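You operate a simulated robot arm through the tools that you are given. There is no shell and no other tool. Be economical: measure what you need, move in short steps, check, and stop when the job is done.

The job below is to be done with a simulated robot arm. You get a single attempt, and the scene is never put back.

Task
Lay both dumplings in the black pan and give them one shake of caraway.
Fine: leave the burner off; caraway shaker back where it stood.
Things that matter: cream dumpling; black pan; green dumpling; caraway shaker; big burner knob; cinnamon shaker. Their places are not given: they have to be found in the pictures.

The check looks at the end state, three seconds after you hand in, the way a careful person would. Anything else that was tipped, shoved, dropped, spilled or broken makes it a failure.

Robot
A 6-joint arm with a two-finger parallel gripper, fixed in place. Base frame: the origin is at the foot of the arm, x ahead of it, y to its left, z up. Units: m, degrees, N and s.
With the tool pointing down near the work surface it reaches from about 0.24 to 0.64 m from the base axis. Its first joint turns from -66.0 to 66.0 degrees. Payload 2.7 kg.
The TCP is the grasp point between the finger pads, 0.023 m short of the fingertips. In the tool frame z runs along the fingers and y along their closing line. Largest opening 0.094 m; finger width 0.038, thickness 0.01; the body of the gripper, 0.054 by 0.096 m, starts 0.039 m behind the TCP.
Orientation is that of the tool frame in the base frame, as [roll, pitch, yaw] about the fixed x, y, z axes, in that order (R = Rz(yaw) Ry(pitch) Rx(roll)). With the fingers straight down and closing along the base's y, the tool's x points along the base's -x, its y along +y and its z along -z.

Tools
- The arm moves only by the tool arm_command. Its argument "motion" is a list of rows, each a list of 6 numbers: the shift along the base's x, y, z in units of 400 mm (1.0 is 400 mm), then the turn, a rotation vector about the base's x, y, z in units of 90 degrees (1.0 is 90 degrees). In form: [[dx, dy, dz, wx, wy, wz], ...]. A call has 1 to 20 rows; each row is the pose to reach, as a shift and turn from the pose commanded when the call began. "claw" is the closure in counts, from 0 (fully open) to 255 (shut), set as the call begins (left out, the last holds). A call with a number of a shift or a turn outside -1 to 1 is refused whole. A row lasts 0.2 s, in which the tool goes at most 0.05 m and 8.6 degrees; a call with a longer step from one row to the next is refused whole, and so is a gripper value outside its range. Where a pose cannot be reached the arm comes as near as it can. A force on the tool above 40 N (or 10 N above the force at the start of the call, whichever is more), or a blocked arm, ends the call early, and 0.2 s more pass. The fingers move at their own pace (about 0.045 m/s each) and stop on an object; they squeeze with about 44 N. The grip force told is the motor's: it shows also when the fingers shut on nothing. Time passes only in rows, and 0.2 s behind the last, so rows that repeat a pose let the fingers close. It gives the time, the measured TCP pose, the force on the tool (base axes), the opening and the grip force at its end, in the units of the frame above (readings bear some noise).
- Cameras (640 x 400 px; columns grow to the right, rows downward): "scene" is fixed at [0.0765, -0.4437, 1.3872]; the picture's right is [0.70, -0.71, 0.00], its down [-0.52, -0.51, -0.69] and it looks along [0.49, 0.48, -0.73] (base axes); focal length 214 px, centre (320, 200). "wrist" rides on the gripper at [-0.039, 0, -0.044] in the tool frame; the picture's right is [0.00, -1.00, 0.00], its down [0.97, 0.00, -0.24] and it looks along [0.24, 0.00, 0.97] (tool axes); focal length 218 px, centre (320, 200).
- snapshot(camera): a new picture of that camera. The clock stands still meanwhile.
- probe_pixels(camera, pixels): for up to 12 pixels [column, row] of the newest picture of that camera ("zoom" is the newest enlarged one), the place [x, y, z] in the base frame of the surface seen there, good to about 0.002 m. The clock stands still meanwhile.
- inspect(camera, box): a new picture of the part [left, top, right, bottom] of that camera's present view, enlarged. The clock stands still meanwhile.
- hand_in(): hands the job in; it is judged then, once.

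Work in short steps. Measure before you move; look again where a grasp or a placing could have gone wrong, and mend it. You have 80 turns and 54 pictures in all, those below and enlarged ones among them. Open the gripper and draw the arm clear of the work before you hand the job in, unless the task says otherwise; then end with one line.

The tools are called after "Emit:" as a command line: name --pt "numbers of a row" for each row, then --argument value for the rest, lists and objects as JSON in quotes. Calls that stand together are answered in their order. arm_command: Moves the arm, as the interface text tells. Its arguments: {"type":"object","properties":{"motion":{"type":"array"},"claw":{"type":"number"}},"required":["motion"]} The other tools are called the same way: snapshot (camera) takes a picture; probe_pixels (camera, pixels) gives the place of the surface under pixels of a picture; inspect (camera, box) takes an enlarged picture of a part of a camera's view; hand_in () hands the job in.

At the start:

```text
time_s: 0.0
ee_pos: [0.3294, -0.0929, 1.2349]
orientation: [180.0, 0.1, -180.0]
force: [-0.3, -0.3, 0.0]
opening: 0.0941
grasp_force: 0.1
```

scene: 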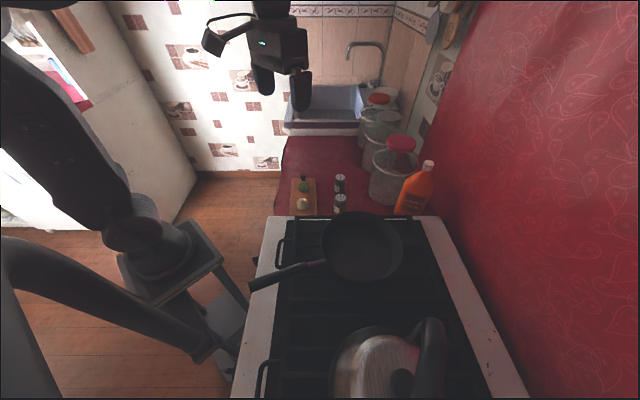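
wrist: 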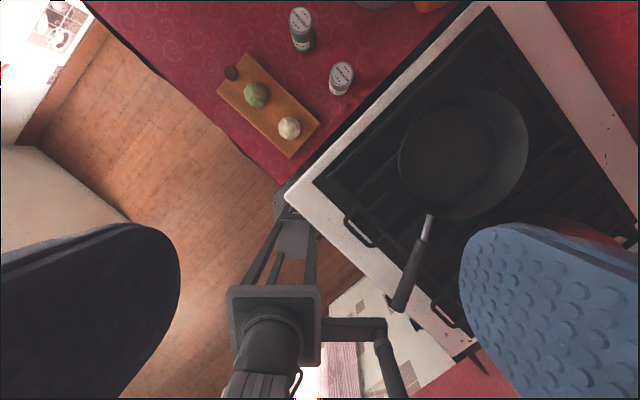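

The wrist view shows a board with a green and a cream dumpling (255,95), (289,127), two shakers at (301,30), (341,78) and the pan at (450,155). I enlarge to read the labels.

Emit:
inspect --camera "wrist" --box '[200, 0, 400, 160]'

Emit:
inspect --camera "scene" --box '[270, 160, 420, 290]'

Emit:
probe_pixels --camera "wrist" --pixels '[[255, 92], [289, 126], [231, 72], [301, 14], [341, 72], [445, 155], [400, 160], [494, 155], [427, 220], [402, 300], [270, 115], [500, 110]]'

```text
2.50 times, centred on (300, 80) of wrist
```

zoom: 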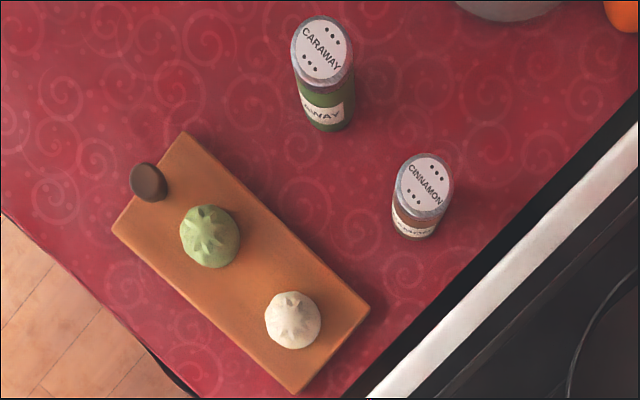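

```text
3.08 times, centred on (345, 225) of scene
```

zoom: 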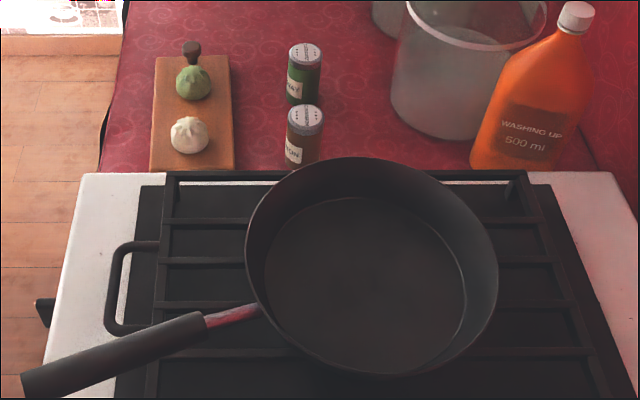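

```text
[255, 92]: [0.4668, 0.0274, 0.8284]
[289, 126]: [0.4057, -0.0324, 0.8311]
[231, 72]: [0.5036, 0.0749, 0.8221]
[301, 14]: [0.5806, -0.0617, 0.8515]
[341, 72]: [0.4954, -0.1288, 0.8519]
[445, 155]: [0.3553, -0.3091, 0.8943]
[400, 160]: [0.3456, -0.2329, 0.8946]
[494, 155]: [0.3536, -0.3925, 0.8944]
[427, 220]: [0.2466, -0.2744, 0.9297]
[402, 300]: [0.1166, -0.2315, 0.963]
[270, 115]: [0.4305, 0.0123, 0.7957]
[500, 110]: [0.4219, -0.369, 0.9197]
```

The green dumpling is at about (0.467, 0.027), cream at (0.406, -0.032), caraway at (0.581, -0.062). The board runs along 45°. I move above the board with the tool turned +45° for a closer look.

Emit:
arm_command --pt "0.035 0.029 -0.067 0 0 0.0625" --pt "0.07 0.058 -0.135 0 0 0.125" --pt "0.104 0.087 -0.2 0 0 0.1875" --pt "0.14 0.116 -0.27 0 0 0.25" --pt "0.173 0.145 -0.337 0 0 0.3125" --pt "0.208 0.174 -0.405 0 0 0.375" --pt "0.242 0.203 -0.47 0 0 0.4375" --pt "0.277 0.232 -0.54 0 0 0.5" --pt "0.277 0.232 -0.54 0 0 0.5" --claw 0

Emit:
snapshot --camera "wrist"

```text
time_s: 2.0
ee_pos: [0.4408, 0.001, 1.0166]
orientation: [179.9, 0.1, -134.9]
force: [-0.8, -0.6, -0.7]
opening: 0.094
grasp_force: 0.0
```

```text
49 pictures are left
```

wrist: 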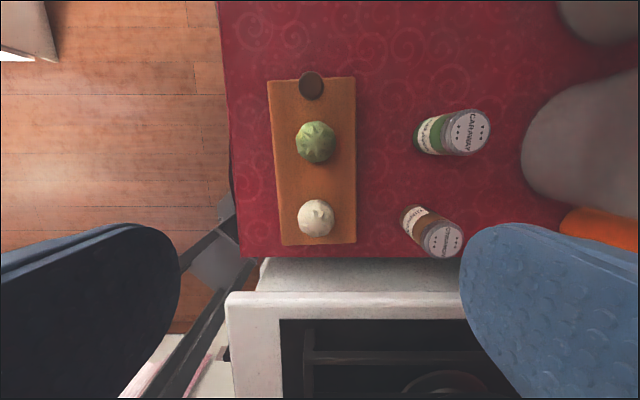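

The view is clear: green at (316,142), cream at (315,217), caraway cap at (470,132). I probe the edges.

Emit:
probe_pixels --camera "wrist" --pixels '[[316, 142], [299, 142], [333, 142], [316, 217], [300, 217], [332, 217], [340, 180], [310, 85], [472, 132], [452, 132], [489, 132], [420, 133]]'

Emit:
probe_pixels --camera "wrist" --pixels '[[472, 112], [472, 153], [442, 240], [390, 180], [300, 265], [315, 200], [315, 234], [316, 125], [316, 160]]'

Emit:
probe_pixels --camera "scene" --pixels '[[362, 212], [403, 250], [322, 235], [365, 282], [365, 245], [340, 250], [385, 250], [365, 225], [365, 270], [300, 268], [340, 197], [340, 178]]'

```text
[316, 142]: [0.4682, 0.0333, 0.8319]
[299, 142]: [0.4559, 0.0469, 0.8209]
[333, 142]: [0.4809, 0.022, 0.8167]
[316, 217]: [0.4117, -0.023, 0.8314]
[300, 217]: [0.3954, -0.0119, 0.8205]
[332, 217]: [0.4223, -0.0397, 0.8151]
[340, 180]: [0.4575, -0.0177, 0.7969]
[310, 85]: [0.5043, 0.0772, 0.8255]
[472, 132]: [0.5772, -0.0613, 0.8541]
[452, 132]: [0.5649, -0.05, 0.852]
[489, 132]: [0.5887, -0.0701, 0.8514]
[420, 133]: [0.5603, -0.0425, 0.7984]
```

```text
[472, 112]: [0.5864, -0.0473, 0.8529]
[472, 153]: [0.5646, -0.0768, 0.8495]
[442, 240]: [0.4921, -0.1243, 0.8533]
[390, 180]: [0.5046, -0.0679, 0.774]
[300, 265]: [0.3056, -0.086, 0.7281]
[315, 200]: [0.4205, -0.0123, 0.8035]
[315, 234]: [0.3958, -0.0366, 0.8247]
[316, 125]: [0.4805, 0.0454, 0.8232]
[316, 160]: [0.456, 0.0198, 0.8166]
```

```text
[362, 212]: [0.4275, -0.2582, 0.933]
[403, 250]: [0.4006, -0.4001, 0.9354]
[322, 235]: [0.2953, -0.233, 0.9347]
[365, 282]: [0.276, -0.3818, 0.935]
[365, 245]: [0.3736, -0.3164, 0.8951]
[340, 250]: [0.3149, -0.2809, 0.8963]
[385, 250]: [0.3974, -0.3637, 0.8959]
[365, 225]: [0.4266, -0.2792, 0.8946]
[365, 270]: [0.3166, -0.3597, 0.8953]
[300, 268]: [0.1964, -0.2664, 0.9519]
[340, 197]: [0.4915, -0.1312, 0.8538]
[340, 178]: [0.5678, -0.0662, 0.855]
```

Pan centre is about (0.353,-0.318), floor 0.895, rim 0.935. Cream centre is (0.409,-0.026), board top 0.796. I go over cream and down to TCP z≈0.823.

Emit:
arm_command --pt "-0.04 -0.033 -0.06 0 0 0" --pt "-0.078 -0.065 -0.13 0 0 0" --pt "-0.078 -0.065 -0.21 0 0 0" --pt "-0.078 -0.065 -0.29 0 0 0" --pt "-0.078 -0.065 -0.36 0 0 0" --pt "-0.078 -0.065 -0.42 0 0 0" --pt "-0.078 -0.065 -0.46 0 0 0" --pt "-0.078 -0.065 -0.486 0 0 0" --pt "-0.078 -0.065 -0.486 0 0 0" --claw 0

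Emit:
snapshot --camera "wrist"

```text
time_s: 4.0
ee_pos: [0.4082, -0.0268, 0.8235]
orientation: [-179.9, 0.2, -135.0]
force: [0.2, 0.4, -0.5]
opening: 0.0942
grasp_force: 0.1
```

```text
48 pictures are left
```

wrist: 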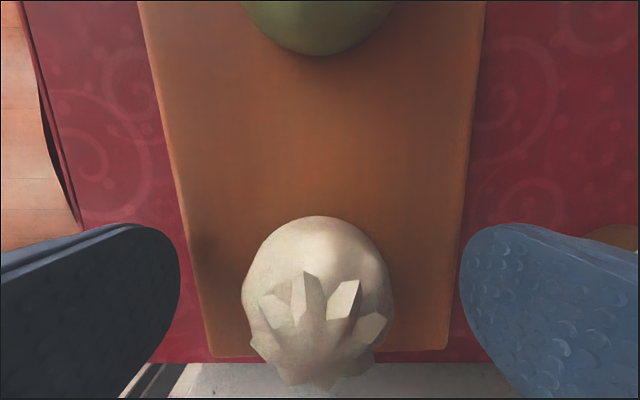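

Cream sits centred between the fingers (col 318). I close and let it grip.

Emit:
arm_command --pt "0 0 0 0 0 0" --pt "0 0 0 0 0 0" --pt "0 0 0 0 0 0" --pt "0 0 0 0 0 0" --pt "0 0 0 0 0 0" --claw 255

```text
time_s: 5.2
ee_pos: [0.4083, -0.0262, 0.8242]
orientation: [179.9, 0.1, -135.0]
force: [0.3, -0.3, 1.8]
opening: 0.0441
grasp_force: 5.9
```

Gripped at 0.044 opening. I lift to z≈1.03.

Emit:
arm_command --pt "0 0 0.03 0 0 0" --pt "0 0 0.09 0 0 0" --pt "0 0 0.17 0 0 0" --pt "0 0 0.26 0 0 0" --pt "0 0 0.35 0 0 0" --pt "0 0 0.44 0 0 0" --pt "0 0 0.5 0 0 0" --pt "0 0 0.52 0 0 0"

Emit:
snapshot --camera "wrist"

```text
time_s: 7.0
ee_pos: [0.4086, -0.0255, 1.0338]
orientation: [-180.0, 0.0, -135.0]
force: [-0.6, 0.1, -0.2]
opening: 0.0439
grasp_force: 5.7
```

```text
47 pictures are left
```

wrist: 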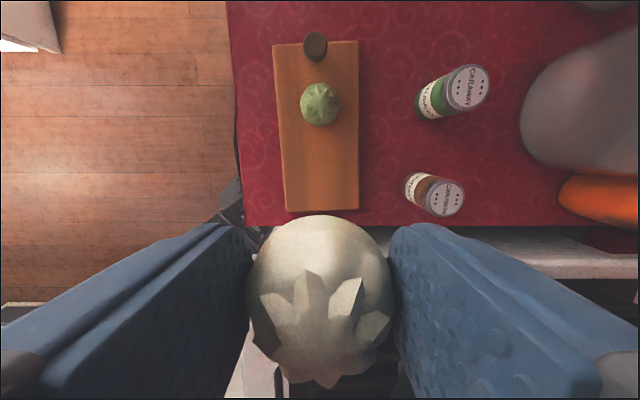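

The cream dumpling is held well. I carry it over the pan spot (0.330,-0.343) at height.

Emit:
arm_command --pt "-0.01 -0.04 0 0 0 0" --pt "-0.03 -0.12 0 0 0 0" --pt "-0.053 -0.21 0 0 0 0" --pt "-0.075 -0.3 0 0 0 0" --pt "-0.1 -0.4 0 0 0 0" --pt "-0.125 -0.5 0 0 0 0" --pt "-0.15 -0.6 0 0 0 0" --pt "-0.172 -0.69 0 0 0 0" --pt "-0.19 -0.76 0 0 0 0" --pt "-0.1975 -0.7925 0 0 0 0" --pt "-0.1975 -0.7925 0 0 0 0"

Emit:
snapshot --camera "wrist"

Emit:
snapshot --camera "scene"

```text
time_s: 9.4
ee_pos: [0.3292, -0.3427, 1.0323]
orientation: [-180.0, 0.0, -135.0]
force: [0.2, 0.0, -0.2]
opening: 0.044
grasp_force: 6.4
```

```text
46 pictures are left
```

wrist: 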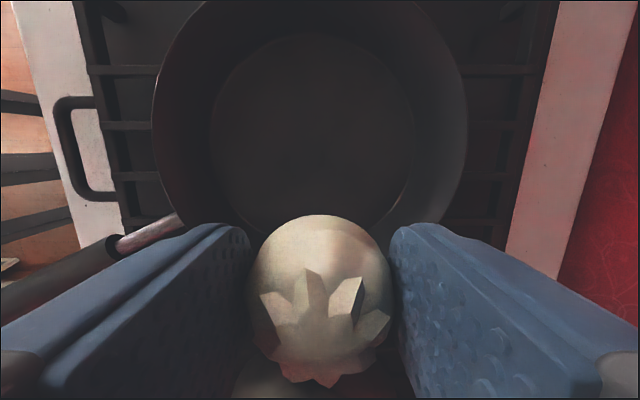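

```text
45 pictures are left
```

scene: 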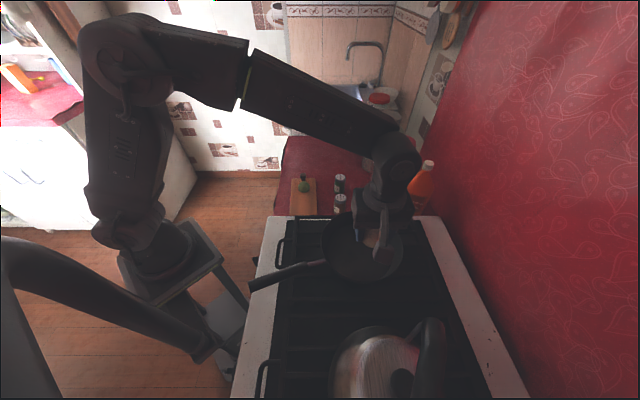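

The pan fills the upper view (floor ellipse columns 210–415). I measure its rim and floor edges before lowering.

Emit:
probe_pixels --camera "wrist" --pixels '[[154, 110], [466, 110], [216, 130], [412, 130], [312, 38], [312, 120], [175, 185], [445, 195], [240, 70], [390, 75], [230, 190], [400, 190]]'

```text
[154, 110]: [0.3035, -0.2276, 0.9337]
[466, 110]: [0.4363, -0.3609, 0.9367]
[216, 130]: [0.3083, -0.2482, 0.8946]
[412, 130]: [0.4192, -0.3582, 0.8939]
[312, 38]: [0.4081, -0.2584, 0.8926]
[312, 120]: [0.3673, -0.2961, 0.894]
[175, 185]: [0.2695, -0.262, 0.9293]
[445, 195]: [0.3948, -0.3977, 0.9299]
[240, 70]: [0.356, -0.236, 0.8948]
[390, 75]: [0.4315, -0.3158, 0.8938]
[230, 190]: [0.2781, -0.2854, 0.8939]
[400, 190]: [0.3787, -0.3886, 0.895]
```

Floor centre ≈(0.352,-0.315), radius ≈0.08. I lower the cream to TCP z≈0.924.

Emit:
arm_command --pt "0 0 -0.05 0 0 0" --pt "0 0 -0.12 0 0 0" --pt "0 0 -0.18 0 0 0" --pt "0 0 -0.22 0 0 0" --pt "0 0 -0.25 0 0 0" --pt "0 0 -0.265 0 0 0" --pt "0 0 -0.272 0 0 0" --pt "0 0 -0.272 0 0 0"

```text
time_s: 11.2
ee_pos: [0.3313, -0.3422, 0.9236]
orientation: [180.0, 0.0, -135.0]
force: [0.3, 0.0, -0.5]
opening: 0.044
grasp_force: 6.0
```

It is at the floor with no force yet. I open part way (about 0.064) and rise gently.

Emit:
arm_command --pt "0 0 0 0 0 0" --pt "0 0 0 0 0 0" --pt "0 0 0 0 0 0" --pt "0 0 0.03 0 0 0" --pt "0 0 0.09 0 0 0" --pt "0 0 0.17 0 0 0" --pt "0 0 0.25 0 0 0" --pt "0 0 0.272 0 0 0" --claw 82

Emit:
snapshot --camera "wrist"

```text
time_s: 13.0
ee_pos: [0.33, -0.343, 1.0337]
orientation: [-179.9, 0.0, -135.0]
force: [-0.1, -0.7, 0.8]
opening: 0.0638
grasp_force: 0.1
```

```text
44 pictures are left
```

wrist: 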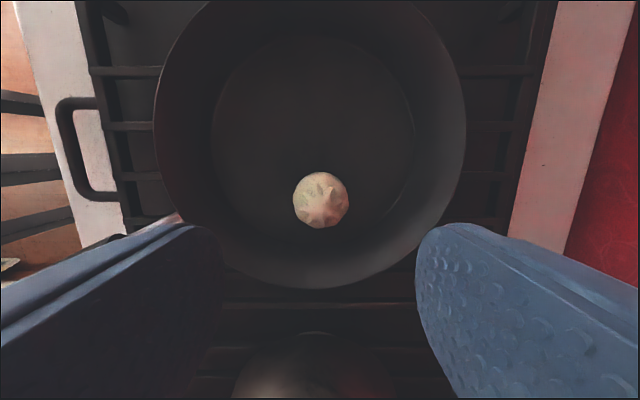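

Cream lies in the pan at (321,200). Now I travel above the green dumpling (0.468,0.034), opening fully.

Emit:
arm_command --pt "0.017 0.047 0 0 0 0" --pt "0.052 0.141 0 0 0 0" --pt "0.09 0.245 0 0 0 0" --pt "0.129 0.353 0 0 0 0" --pt "0.168 0.46 0 0 0 0" --pt "0.207 0.566 0 0 0 0" --pt "0.245 0.67 0 0 0 0" --pt "0.283 0.773 0 0 0 0" --pt "0.317 0.867 0 0 0 0" --pt "0.338 0.924 0 0 0 0" --pt "0.345 0.9425 0 0 0 0" --pt "0.345 0.9425 0 0 0 0" --claw 0

Emit:
arm_command --pt "0 0 -0.06 0 0 0" --pt "0 0 -0.16 0 0 0" --pt "0 0 -0.26 0 0 0" --pt "0 0 -0.35 0 0 0" --pt "0 0 -0.43 0 0 0" --pt "0 0 -0.49 0 0 0" --pt "0 0 -0.52 0 0 0" --pt "0 0 -0.52 0 0 0"

Emit:
snapshot --camera "wrist"

```text
time_s: 15.6
ee_pos: [0.4695, 0.0357, 1.0322]
orientation: [179.9, 0.0, -135.0]
force: [0.0, -0.3, 1.5]
opening: 0.0942
grasp_force: 0.2
```

```text
time_s: 17.4
ee_pos: [0.4659, 0.034, 0.8229]
orientation: [180.0, 0.1, -135.0]
force: [0.0, 0.6, 0.0]
opening: 0.0937
grasp_force: 0.0
```

```text
43 pictures are left
```

wrist: 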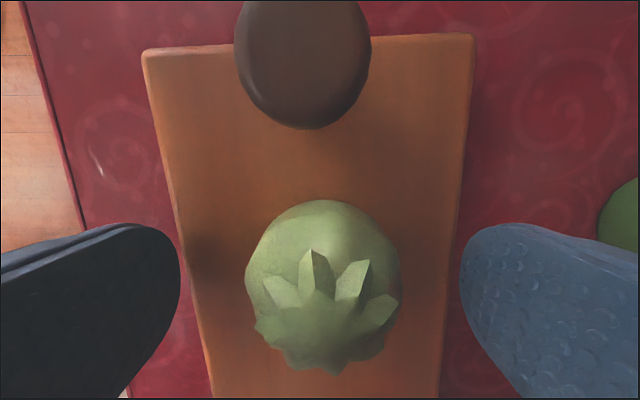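

Green is centred between the fingers (col 322). I close, then lift.

Emit:
arm_command --pt "0 0 0 0 0 0" --pt "0 0 0 0 0 0" --pt "0 0 0 0 0 0" --pt "0 0 0 0 0 0" --pt "0 0 0 0 0 0" --claw 255

Emit:
arm_command --pt "0 0 0.03 0 0 0" --pt "0 0 0.09 0 0 0" --pt "0 0 0.17 0 0 0" --pt "0 0 0.26 0 0 0" --pt "0 0 0.35 0 0 0" --pt "0 0 0.44 0 0 0" --pt "0 0 0.5 0 0 0" --pt "0 0 0.52 0 0 0"

Emit:
snapshot --camera "wrist"

```text
time_s: 18.6
ee_pos: [0.4659, 0.0341, 0.8228]
orientation: [-180.0, 0.1, -135.1]
force: [-0.4, 0.3, 0.4]
opening: 0.0442
grasp_force: 6.5
```

```text
time_s: 20.4
ee_pos: [0.4676, 0.0356, 1.0323]
orientation: [179.9, 0.0, -135.0]
force: [-0.4, -0.3, 0.5]
opening: 0.0442
grasp_force: 6.0
```

```text
42 pictures are left
```

wrist: 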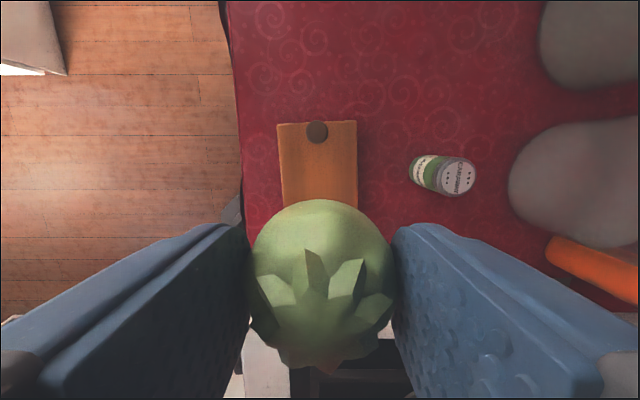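

Green is held. I carry it to (0.379,-0.289) and lower.

Emit:
arm_command --pt "-0.011 -0.04 0 0 0 0" --pt "-0.033 -0.12 0 0 0 0" --pt "-0.058 -0.21 0 0 0 0" --pt "-0.083 -0.3 0 0 0 0" --pt "-0.11 -0.4 0 0 0 0" --pt "-0.138 -0.5 0 0 0 0" --pt "-0.165 -0.6 0 0 0 0" --pt "-0.19 -0.69 0 0 0 0" --pt "-0.212 -0.77 0 0 0 0" --pt "-0.2225 -0.8075 0 0 0 0" --pt "-0.2225 -0.8075 0 0 0 0"

Emit:
arm_command --pt "0 0 -0.05 0 0 0" --pt "0 0 -0.12 0 0 0" --pt "0 0 -0.18 0 0 0" --pt "0 0 -0.22 0 0 0" --pt "0 0 -0.25 0 0 0" --pt "0 0 -0.265 0 0 0" --pt "0 0 -0.273 0 0 0" --pt "0 0 -0.273 0 0 0"

Emit:
snapshot --camera "wrist"

```text
time_s: 22.8
ee_pos: [0.3787, -0.2885, 1.0352]
orientation: [180.0, 0.0, -135.0]
force: [-0.7, 0.6, -0.4]
opening: 0.0444
grasp_force: 6.1
```

```text
time_s: 24.6
ee_pos: [0.3784, -0.2883, 0.9235]
orientation: [180.0, 0.0, -135.0]
force: [0.7, -0.3, 0.2]
opening: 0.0441
grasp_force: 5.7
```

```text
41 pictures are left
```

wrist: 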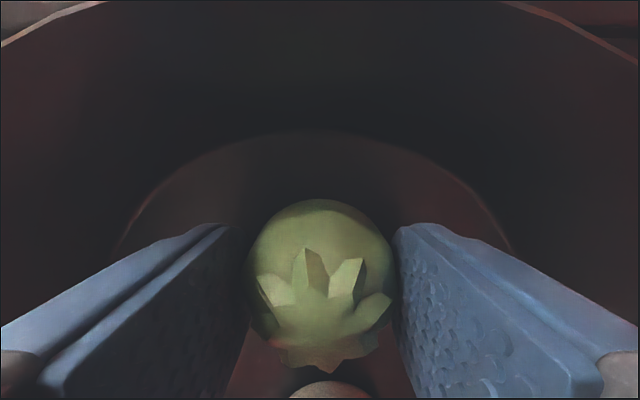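

Green rests at the floor with room to the walls and to cream. I release and rise.

Emit:
arm_command --pt "0 0 0 0 0 0" --pt "0 0 0 0 0 0" --pt "0 0 0 0 0 0" --pt "0 0 0.03 0 0 0" --pt "0 0 0.09 0 0 0" --pt "0 0 0.17 0 0 0" --pt "0 0 0.25 0 0 0" --pt "0 0 0.273 0 0 0" --claw 82

Emit:
snapshot --camera "wrist"

```text
time_s: 26.4
ee_pos: [0.3789, -0.2882, 1.0321]
orientation: [-180.0, 0.0, -135.0]
force: [0.3, -0.2, -0.7]
opening: 0.0637
grasp_force: 0.1
```

```text
40 pictures are left
```

wrist: 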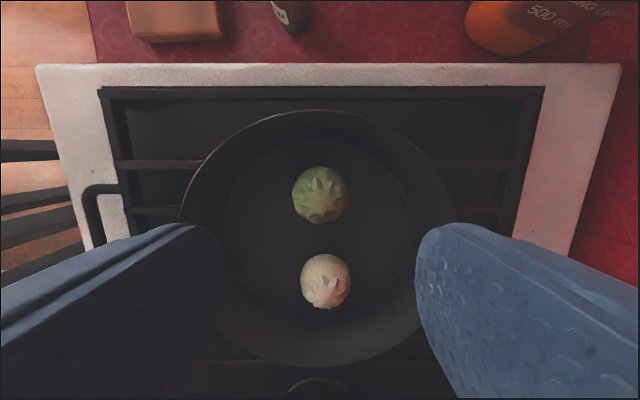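

Both dumplings are in the pan. Next the caraway: I move back and up with the tool turned to yaw −20° behind it, to look at its surroundings.

Emit:
arm_command --pt "0.034 0.072 0.014 0 0 -0.08" --pt "0.067 0.144 0.028 0 0 -0.16" --pt "0.101 0.216 0.042 0 0 -0.24" --pt "0.134 0.288 0.056 0 0 -0.32" --pt "0.168 0.36 0.07 0 0 -0.4" --pt "0.202 0.432 0.083 0 0 -0.48" --pt "0.235 0.504 0.097 0 0 -0.56" --pt "0.269 0.576 0.111 0 0 -0.64" --pt "0.3025 0.6475 0.125 0 0 -0.722" --pt "0.3025 0.6475 0.125 0 0 -0.722" --claw 0

Emit:
snapshot --camera "wrist"

```text
time_s: 28.6
ee_pos: [0.5005, -0.0305, 1.0849]
orientation: [180.0, 0.0, 159.8]
force: [-0.3, -0.5, 0.5]
opening: 0.0941
grasp_force: 0.0
```

```text
39 pictures are left
```

wrist: 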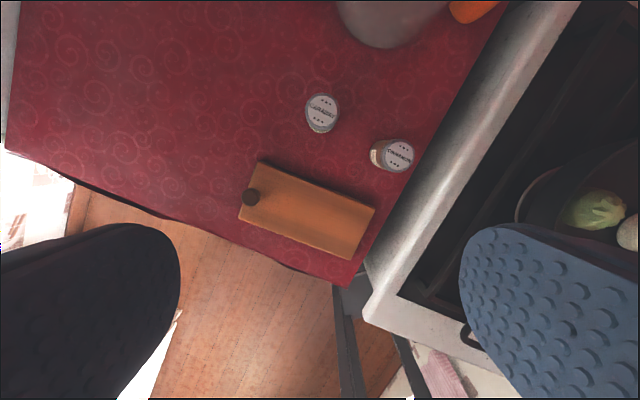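

Emit:
probe_pixels --camera "wrist" --pixels '[[322, 108], [307, 110], [338, 110], [322, 95], [322, 122], [322, 131], [385, 47], [350, 30], [398, 153], [265, 165], [400, 30], [440, 10]]'

Emit:
inspect --camera "scene" --box '[280, 150, 440, 250]'

```text
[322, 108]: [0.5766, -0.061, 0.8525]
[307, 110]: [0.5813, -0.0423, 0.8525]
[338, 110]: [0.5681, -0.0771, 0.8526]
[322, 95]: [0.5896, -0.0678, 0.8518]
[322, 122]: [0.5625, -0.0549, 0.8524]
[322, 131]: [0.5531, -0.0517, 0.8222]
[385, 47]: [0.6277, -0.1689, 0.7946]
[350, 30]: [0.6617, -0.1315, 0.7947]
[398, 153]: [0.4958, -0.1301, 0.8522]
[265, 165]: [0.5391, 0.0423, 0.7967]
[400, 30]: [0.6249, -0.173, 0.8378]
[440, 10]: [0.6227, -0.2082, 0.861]
```

```text
4.00 times, centred on (360, 200) of scene
```

zoom: 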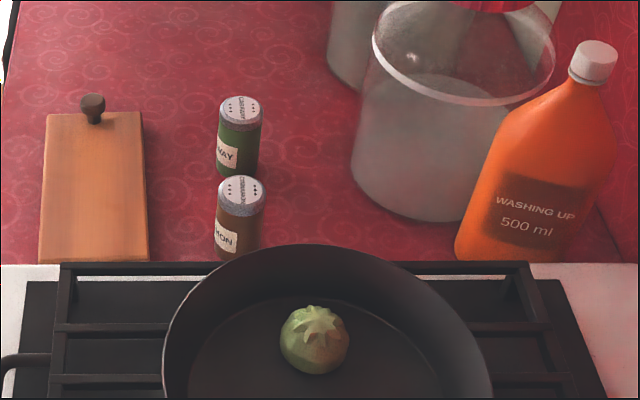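

Caraway's axis is at (0.576,-0.061), top 0.8525; the jar is about 0.1 m off. I tilt the tool 60° (pointing forward-down along heading −20°) and stage behind it at z≈0.95, fingers partly closed to 0.07.

Emit:
arm_command --pt "0.012 -0.005 -0.033 -0.0228 -0.0627 0" --pt "0.024 -0.0105 -0.066 -0.0456 -0.1253 0" --pt "0.036 -0.016 -0.099 -0.0684 -0.188 0" --pt "0.048 -0.021 -0.132 -0.0912 -0.2506 0" --pt "0.06 -0.026 -0.165 -0.114 -0.3133 0" --pt "0.072 -0.0315 -0.199 -0.1368 -0.376 0" --pt "0.084 -0.037 -0.232 -0.16 -0.4386 0" --pt "0.096 -0.042 -0.265 -0.1824 -0.5012 0" --pt "0.108 -0.047 -0.298 -0.205 -0.564 0" --pt "0.12 -0.0525 -0.331 -0.228 -0.6265 0" --pt "0.12 -0.0525 -0.331 -0.228 -0.6265 0" --claw 60

Emit:
snapshot --camera "wrist"

Emit:
snapshot --camera "scene"

```text
time_s: 31.0
ee_pos: [0.5477, -0.0517, 0.9495]
orientation: [179.8, 60.1, 159.9]
force: [-0.3, -0.1, 1.0]
opening: 0.0719
grasp_force: 0.0
out of reach, approached as far as the arm can: row 7, 8
```

```text
37 pictures are left
```

wrist: 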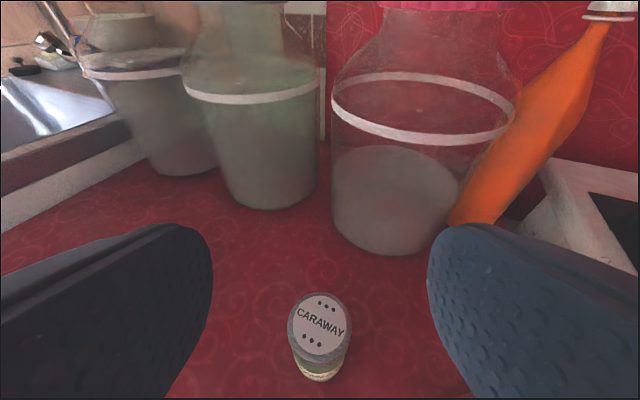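

```text
36 pictures are left
```

scene: 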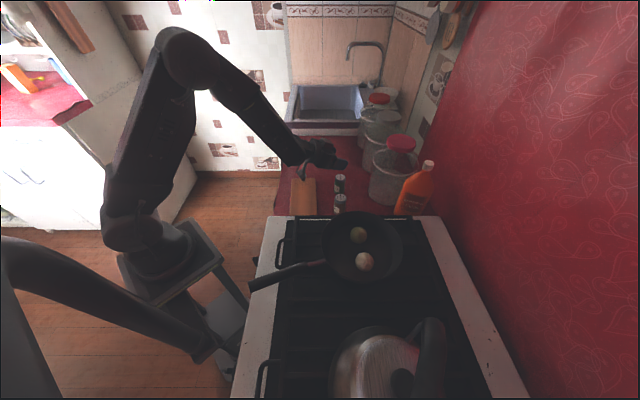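

The cap is centred (col 320). I descend to z≈0.822 behind it, then check.

Emit:
arm_command --pt "0 0 -0.06 0 0 0" --pt "0 0 -0.14 0 0 0" --pt "0 0 -0.21 0 0 0" --pt "0 0 -0.27 0 0 0" --pt "0 0 -0.305 0 0 0" --pt "0 0 -0.32 0 0 0" --pt "0 0 -0.32 0 0 0"

Emit:
snapshot --camera "wrist"

Emit:
inspect --camera "scene" --box '[260, 110, 420, 210]'

```text
time_s: 32.0
ee_pos: [0.5533, -0.0501, 0.8592]
orientation: [-179.0, 60.4, 160.6]
force: [1.4, 0.4, 8.5]
opening: 0.0718
grasp_force: 0.0
out of reach, approached as far as the arm can: row 4
stopped in row 4: the force on the tool passed its limit (the readings are from after the stop); the commanded pose is now the measured one
```

```text
35 pictures are left
```

wrist: 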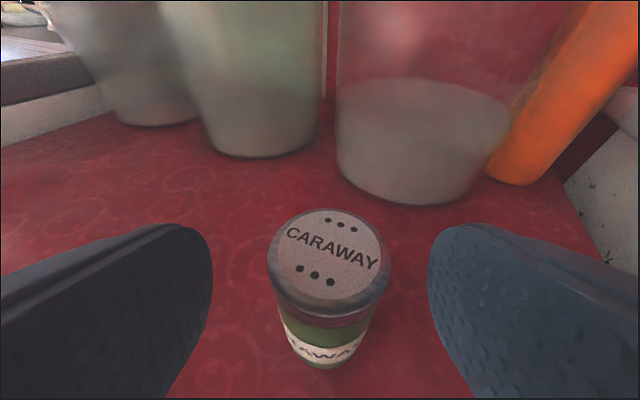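

```text
4.00 times, centred on (340, 160) of scene
```

zoom: 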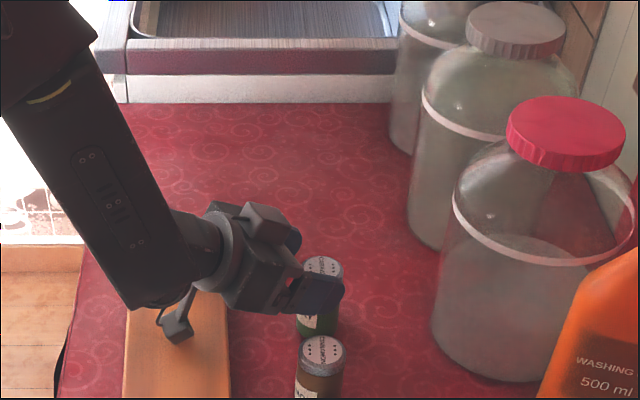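

The stop came early (z 0.859), and the zoom shows a wrist bracket near (175,330) close to the board, so it may have touched. I rise straight up and check the board.

Emit:
arm_command --pt "0 0 0.03 0 0 0" --pt "0 0 0.1 0 0 0" --pt "0 0 0.2 0 0 0" --pt "0 0 0.3 0 0 0" --pt "0 0 0.3 0 0 0"

Emit:
inspect --camera "scene" --box '[240, 90, 420, 220]'

```text
time_s: 33.2
ee_pos: [0.5516, -0.0475, 0.98]
orientation: [-178.9, 60.1, 160.8]
force: [0.3, -0.6, 0.3]
opening: 0.0716
grasp_force: 0.0
```

```text
3.08 times, centred on (330, 155) of scene
```

zoom: 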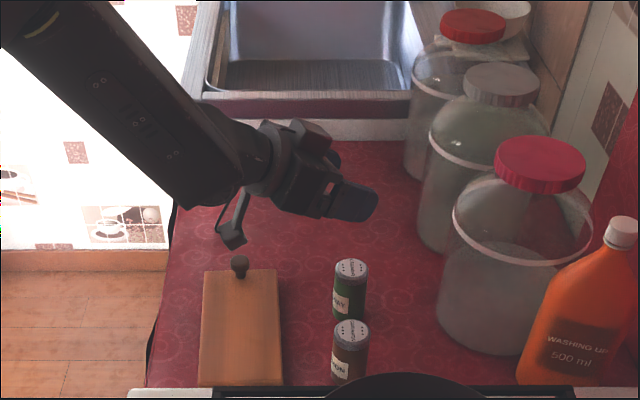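

A bracket hangs under the wrist on the tool's +x side; I probe where its tip is, and whether the board and shakers moved.

Emit:
probe_pixels --camera "zoom" --pixels '[[232, 241], [222, 230], [240, 240], [238, 205], [239, 262], [350, 267], [351, 328], [205, 275], [275, 275], [280, 380], [202, 380], [240, 330]]'

```text
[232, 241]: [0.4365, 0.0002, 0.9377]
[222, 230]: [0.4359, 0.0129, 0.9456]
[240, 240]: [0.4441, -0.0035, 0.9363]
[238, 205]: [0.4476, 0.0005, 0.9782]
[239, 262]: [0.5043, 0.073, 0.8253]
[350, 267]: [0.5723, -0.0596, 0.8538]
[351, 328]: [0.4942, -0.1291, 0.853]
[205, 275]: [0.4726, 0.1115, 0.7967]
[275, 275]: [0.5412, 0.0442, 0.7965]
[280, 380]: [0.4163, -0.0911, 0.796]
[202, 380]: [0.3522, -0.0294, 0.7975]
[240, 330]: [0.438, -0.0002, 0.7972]
```

Board and shakers are where they were. The bracket reaches about 0.115 m on tool +x, so I'll use a 35° tilt, which keeps it well above the board. I retilt at z≈0.93.

Emit:
arm_command --pt "-0.003 0 0 0.019 0.052 0" --pt "-0.006 0 0 0.038 0.104 0" --pt "-0.008 -0.001 -0.03 0.057 0.157 0" --pt "-0.01 -0.002 -0.07 0.076 0.209 0" --pt "-0.0125 -0.0025 -0.11 0.095 0.261 0" --pt "-0.0125 -0.0025 -0.1225 0.095 0.261 0" --pt "-0.0125 -0.0025 -0.1225 0.095 0.261 0"

Emit:
snapshot --camera "wrist"

Emit:
inspect --camera "scene" --box '[240, 90, 420, 220]'

```text
time_s: 34.8
ee_pos: [0.5457, -0.0495, 0.9295]
orientation: [-179.4, 35.3, 160.5]
force: [-0.2, 0.1, 0.5]
opening: 0.0721
grasp_force: 0.1
```

```text
32 pictures are left
```

wrist: 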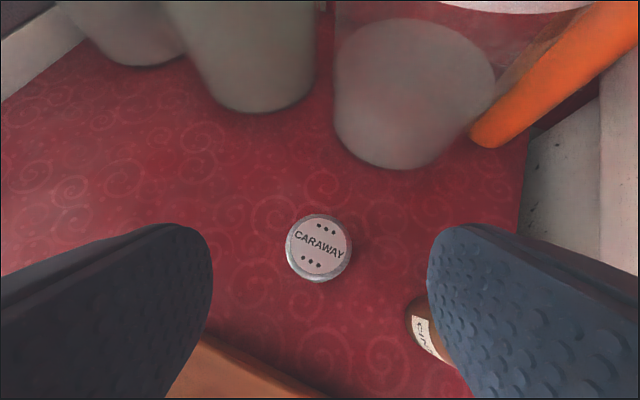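

```text
3.08 times, centred on (330, 155) of scene
```

zoom: 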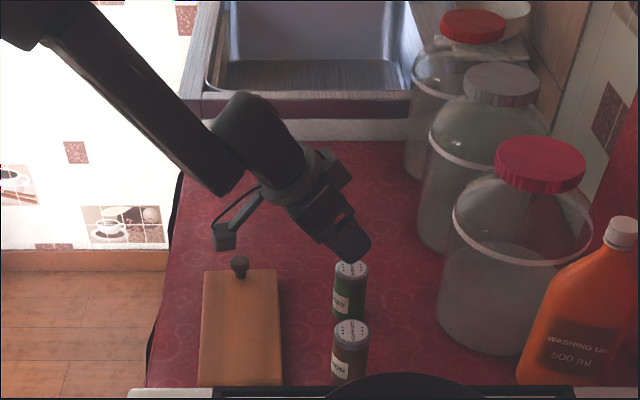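

I check the bracket tip height in this pose before descending.

Emit:
probe_pixels --camera "zoom" --pixels '[[224, 243], [216, 240], [232, 243], [226, 248], [224, 228], [240, 257]]'

```text
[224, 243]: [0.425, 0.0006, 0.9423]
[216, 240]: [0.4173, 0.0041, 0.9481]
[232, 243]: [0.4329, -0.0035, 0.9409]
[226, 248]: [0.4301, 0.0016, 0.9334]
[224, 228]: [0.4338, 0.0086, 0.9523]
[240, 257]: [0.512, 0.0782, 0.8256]
```

Lowest bracket point ≈ TCP height, so at z 0.83 it clears the board by about 35 mm. I descend.

Emit:
arm_command --pt "0 0 -0.05 0 0 0" --pt "0 0 -0.12 0 0 0" --pt "0 0 -0.18 0 0 0" --pt "0 0 -0.22 0 0 0" --pt "0 0 -0.25 0 0 0" --pt "0 0 -0.25 0 0 0"

Emit:
snapshot --camera "wrist"

```text
time_s: 36.2
ee_pos: [0.5458, -0.0485, 0.8305]
orientation: [-179.4, 35.2, 160.5]
force: [0.5, 0.1, -1.2]
opening: 0.0721
grasp_force: 0.0
```

```text
30 pictures are left
```

wrist: 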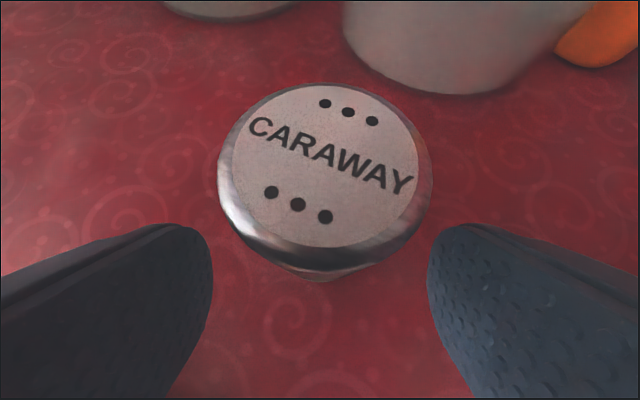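

Aligned (cap col ~325). I move forward 0.032 m so the shaker is between the pads, and look.

Emit:
arm_command --pt "0.02 -0.008 0 0 0 0" --pt "0.045 -0.019 0 0 0 0" --pt "0.065 -0.027 0 0 0 0" --pt "0.074 -0.031 0 0 0 0" --pt "0.074 -0.031 0 0 0 0"

Emit:
snapshot --camera "wrist"

Emit:
inspect --camera "scene" --box '[280, 130, 400, 220]'

```text
time_s: 37.4
ee_pos: [0.5756, -0.0626, 0.8277]
orientation: [-179.3, 35.2, 160.6]
force: [-0.7, -0.1, -0.8]
opening: 0.0718
grasp_force: 0.0
```

```text
29 pictures are left
```

wrist: 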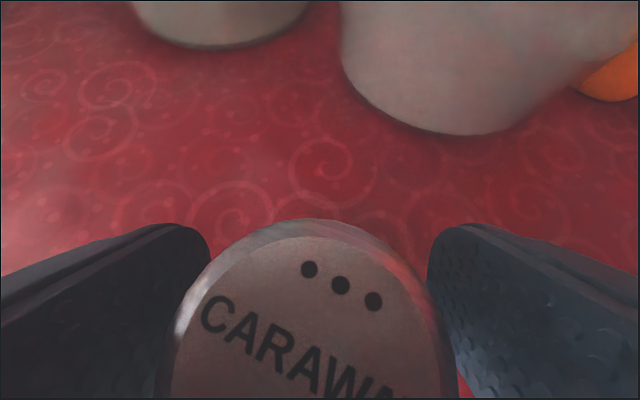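

```text
4.44 times, centred on (340, 175) of scene
```

zoom: 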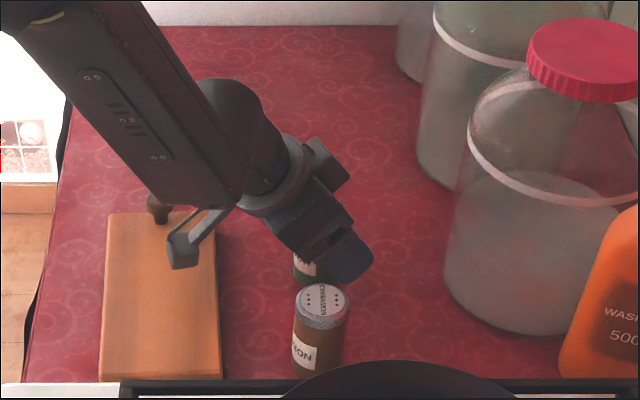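

The shaker is between the pads and not displaced. I close on it.

Emit:
arm_command --pt "0 0 0 0 0 0" --pt "0 0 0 0 0 0" --pt "0 0 0 0 0 0" --pt "0 0 0 0 0 0" --pt "0 0 0 0 0 0" --claw 255

Emit:
snapshot --camera "wrist"

```text
time_s: 38.6
ee_pos: [0.5753, -0.0625, 0.8291]
orientation: [-179.4, 35.2, 160.4]
force: [-0.1, 0.5, 1.0]
opening: 0.0408
grasp_force: 43.8
```

```text
27 pictures are left
```

wrist: 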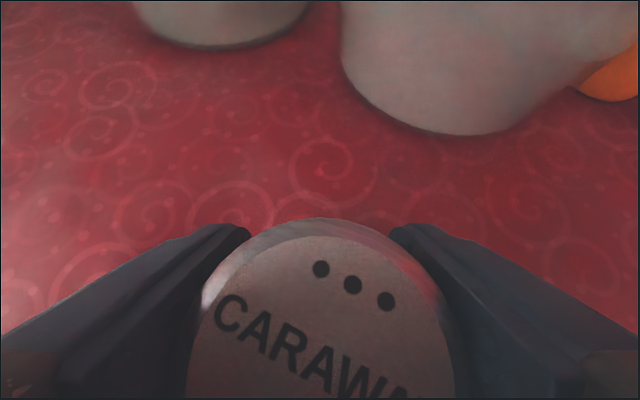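

Gripped at 0.041 with 44 N. I lift straight up.

Emit:
arm_command --pt "0 0 0.02 0 0 0" --pt "0 0 0.07 0 0 0" --pt "0 0 0.15 0 0 0" --pt "0 0 0.25 0 0 0" --pt "0 0 0.35 0 0 0" --pt "0 0 0.45 0 0 0" --pt "0 0 0.55 0 0 0" --pt "0 0 0.62 0 0 0" --pt "0 0 0.65 0 0 0" --pt "0 0 0.65 0 0 0"

Emit:
snapshot --camera "scene"

```text
time_s: 40.8
ee_pos: [0.5767, -0.0633, 1.0885]
orientation: [-179.4, 35.2, 160.5]
force: [0.1, 0.2, -1.3]
opening: 0.0411
grasp_force: 44.0
```

```text
26 pictures are left
```

scene: 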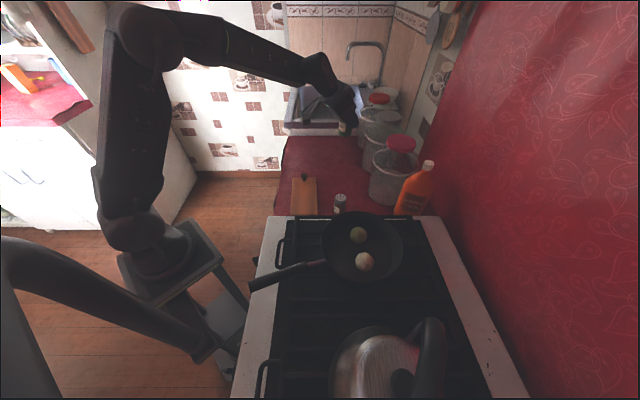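

Caraway is held. I carry it upright over the pan, turning the heading to about −42° (radial).

Emit:
arm_command --pt "-0.03 -0.035 0 0 0 -0.012" --pt "-0.08 -0.1 0 0 0 -0.037" --pt "-0.14 -0.175 0 0 0 -0.065" --pt "-0.2 -0.25 0 0 0 -0.094" --pt "-0.26 -0.327 0 0 0 -0.122" --pt "-0.32 -0.402 0 0 0 -0.15" --pt "-0.38 -0.478 0 0 0 -0.178" --pt "-0.44 -0.553 0 0 0 -0.206" --pt "-0.49 -0.616 0 0 0 -0.23" --pt "-0.52 -0.654 0 0 0 -0.244" --pt "-0.52 -0.654 0 0 0 -0.244"

Emit:
snapshot --camera "scene"

```text
time_s: 43.2
ee_pos: [0.3683, -0.3246, 1.0876]
orientation: [-179.3, 35.2, 138.5]
force: [-0.6, -0.2, -0.7]
opening: 0.0408
grasp_force: 44.2
```

```text
25 pictures are left
```

scene: 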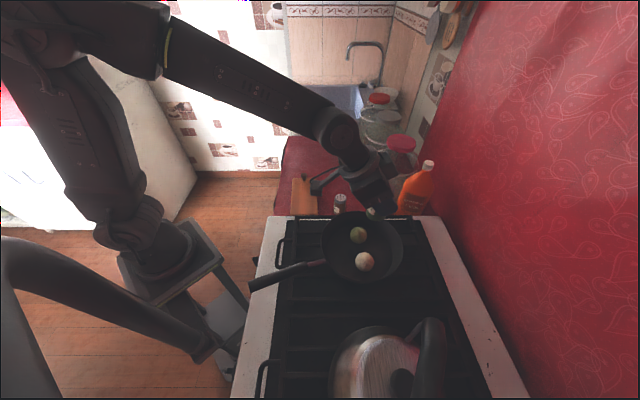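

Now I roll 90° about the tool axis (a=−41.5°, tilt 35°), staying over the pan.

Emit:
arm_command --pt "-0.036 0.032 0.068 -0.036 0.032 0.068" --pt "-0.036 0.032 0.068 -0.072 0.064 0.136" --pt "-0.036 0.032 0.068 -0.108 0.0955 0.204" --pt "-0.036 0.032 0.068 -0.144 0.127 0.272" --pt "-0.036 0.032 0.068 -0.18 0.159 0.34" --pt "-0.036 0.032 0.068 -0.216 0.191 0.4085" --pt "-0.036 0.032 0.068 -0.252 0.223 0.4766" --pt "-0.036 0.032 0.068 -0.288 0.255 0.5447" --pt "-0.036 0.032 0.068 -0.324 0.2865 0.613" --pt "-0.036 0.032 0.068 -0.36 0.318 0.681" --pt "-0.036 0.032 0.068 -0.396 0.35 0.749" --pt "-0.036 0.032 0.068 -0.432 0.382 0.817" --pt "-0.036 0.032 0.068 -0.432 0.382 0.817"

Emit:
snapshot --camera "scene"

```text
time_s: 46.0
ee_pos: [0.3546, -0.31, 1.1157]
orientation: [-144.1, -0.1, -131.4]
force: [0.8, -0.3, -1.1]
opening: 0.041
grasp_force: 43.7
```

```text
24 pictures are left
```

scene: 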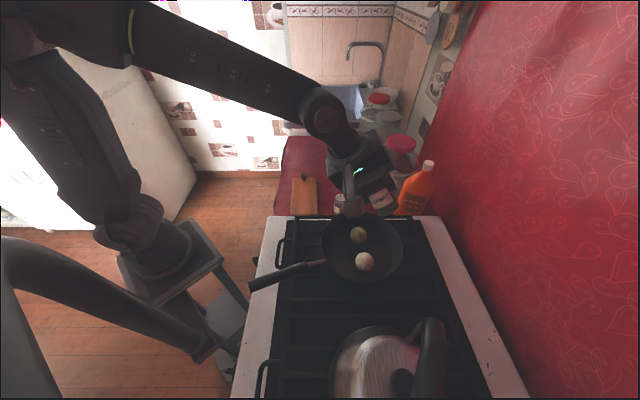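

Roll works; the shaker is held. I roll the other 90°.

Emit:
arm_command --pt "0 0 0 -0.036 0.032 0.068" --pt "0 0 0 -0.072 0.064 0.136" --pt "0 0 0 -0.108 0.0955 0.204" --pt "0 0 0 -0.144 0.127 0.272" --pt "0 0 0 -0.18 0.159 0.34" --pt "0 0 0 -0.216 0.191 0.4085" --pt "0 0 0 -0.252 0.223 0.4766" --pt "0 0 0 -0.288 0.255 0.5447" --pt "0 0 0 -0.324 0.2865 0.613" --pt "0 0 0 -0.36 0.318 0.681" --pt "0 0 0 -0.396 0.35 0.749" --pt "0 0 0 -0.432 0.382 0.817" --pt "0 0 0 -0.432 0.382 0.817"

Emit:
inspect --camera "scene" --box '[260, 100, 460, 300]'

```text
time_s: 48.8
ee_pos: [0.3542, -0.3105, 1.1159]
orientation: [-179.3, -35.1, -41.3]
force: [-1.0, -0.3, -1.1]
opening: 0.041
grasp_force: 44.0
```

```text
2.00 times, centred on (360, 200) of scene
```

zoom: 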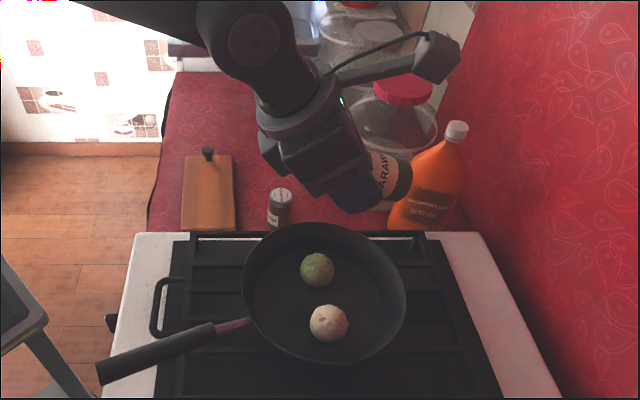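

Rolled 180°. Now I tilt the tool toward horizontal by 45° (shaker to ~115°), shifting to keep the cap over the pan centre.

Emit:
arm_command --pt "0.005 -0.006 -0.01 -0.047 -0.0536 0" --pt "0.009 -0.012 -0.02 -0.094 -0.107 0" --pt "0.014 -0.018 -0.03 -0.141 -0.161 0" --pt "0.018 -0.025 -0.05 -0.1886 -0.2146 0" --pt "0.023 -0.031 -0.07 -0.2357 -0.268 0" --pt "0.027 -0.037 -0.085 -0.283 -0.322 0" --pt "0.032 -0.043 -0.1 -0.33 -0.3755 0" --pt "0.032 -0.043 -0.1 -0.33 -0.3755 0"

Emit:
inspect --camera "scene" --box '[260, 100, 460, 300]'

```text
time_s: 50.6
ee_pos: [0.3367, -0.3683, 1.0858]
orientation: [-166.9, -79.8, -51.3]
force: [0.6, -0.3, -1.6]
opening: 0.0409
grasp_force: 43.9
out of reach, approached as far as the arm can: row 3, 4, 5, 6, 7, 8
```

```text
2.00 times, centred on (360, 200) of scene
```

zoom: 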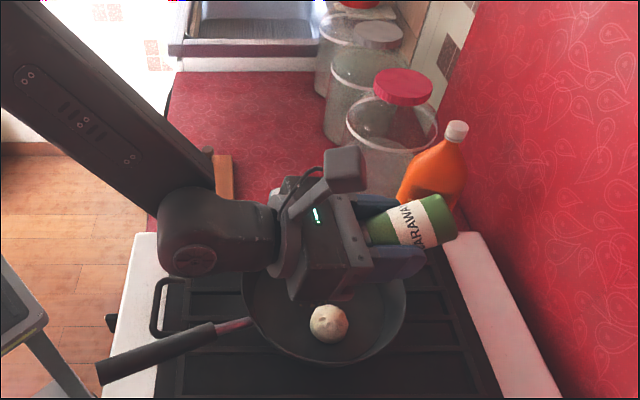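

Part of the pose is out of reach (TCP slid to (0.337,-0.368)). Holding the tilt, I swing the heading by −30° so the wrist comes to easier ground, keeping the TCP target.

Emit:
arm_command --pt "0 0 0 0 0 -0.066" --pt "0 0 0 0 0 -0.133" --pt "0 0 0 0 0 -0.2" --pt "0 0 0 0 0 -0.266" --pt "0 0 0 0 0 -0.333" --pt "0 0 0 0 0 -0.333"

Emit:
inspect --camera "scene" --box '[260, 100, 460, 300]'

```text
time_s: 52.0
ee_pos: [0.2354, -0.4482, 1.0692]
orientation: [-142.8, -76.8, -95.2]
force: [2.5, 2.1, 1.3]
opening: 0.0407
grasp_force: 43.8
out of reach, approached as far as the arm can: row 1, 2, 3, 4, 5, 6
```

```text
2.00 times, centred on (360, 200) of scene
```

zoom: 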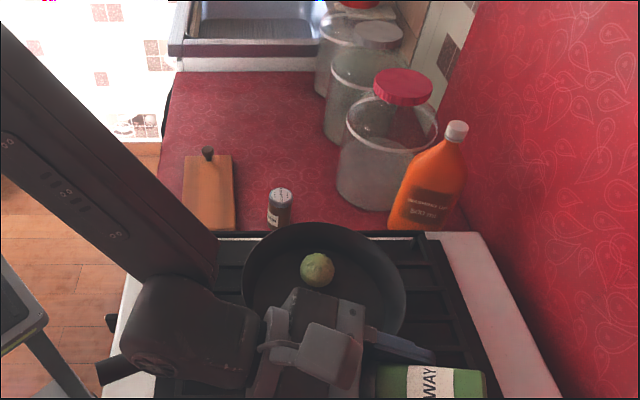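

That drove the tool off to (0.235,-0.448), away from the pan; I reverse it at once and look.

Emit:
arm_command --pt "0 0 0.02 0 0 0.066" --pt "0 0 0.04 0 0 0.133" --pt "0 0 0.06 0 0 0.2" --pt "0 0 0.08 0 0 0.266" --pt "0 0 0.1 0 0 0.333" --pt "0 0 0.1 0 0 0.333"

Emit:
snapshot --camera "scene"

Emit:
snapshot --camera "wrist"

```text
time_s: 53.4
ee_pos: [0.2849, -0.421, 1.1072]
orientation: [-142.9, -76.9, -65.2]
force: [-0.5, -0.6, -0.9]
opening: 0.0408
grasp_force: 43.9
out of reach, approached as far as the arm can: row 3, 4, 5, 6
```

```text
20 pictures are left
```

scene: 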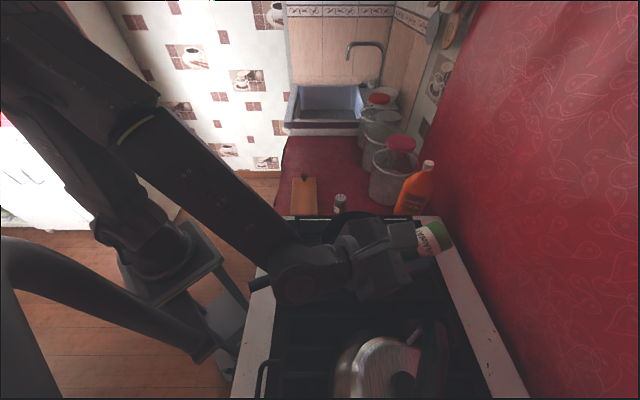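

```text
19 pictures are left
```

wrist: 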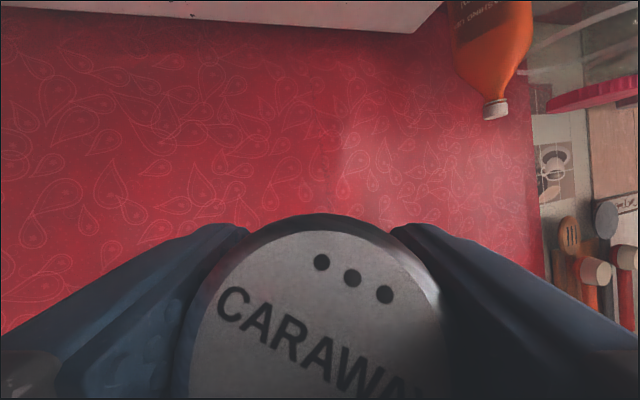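

The arm reaches this tilt with the tool turned relative to its plane; so I swing the whole pose about the base axis by +14.5°, which brings the cap above the pan centre.

Emit:
arm_command --pt "0.04 0.036 0 0 0 0.027" --pt "0.08 0.072 0 0 0 0.054" --pt "0.12 0.107 0 0 0 0.081" --pt "0.16 0.142 0 0 0 0.108" --pt "0.2 0.177 0 0 0 0.135" --pt "0.241 0.212 0 0 0 0.161" --pt "0.241 0.212 0 0 0 0.161"

Emit:
inspect --camera "scene" --box '[260, 100, 460, 300]'

```text
time_s: 55.0
ee_pos: [0.3783, -0.3364, 1.1082]
orientation: [-142.9, -76.9, -50.5]
force: [0.4, -1.2, -0.6]
opening: 0.0406
grasp_force: 44.1
```

```text
2.00 times, centred on (360, 200) of scene
```

zoom: 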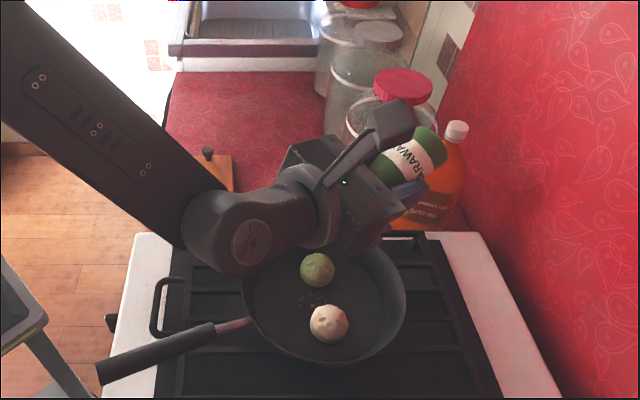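

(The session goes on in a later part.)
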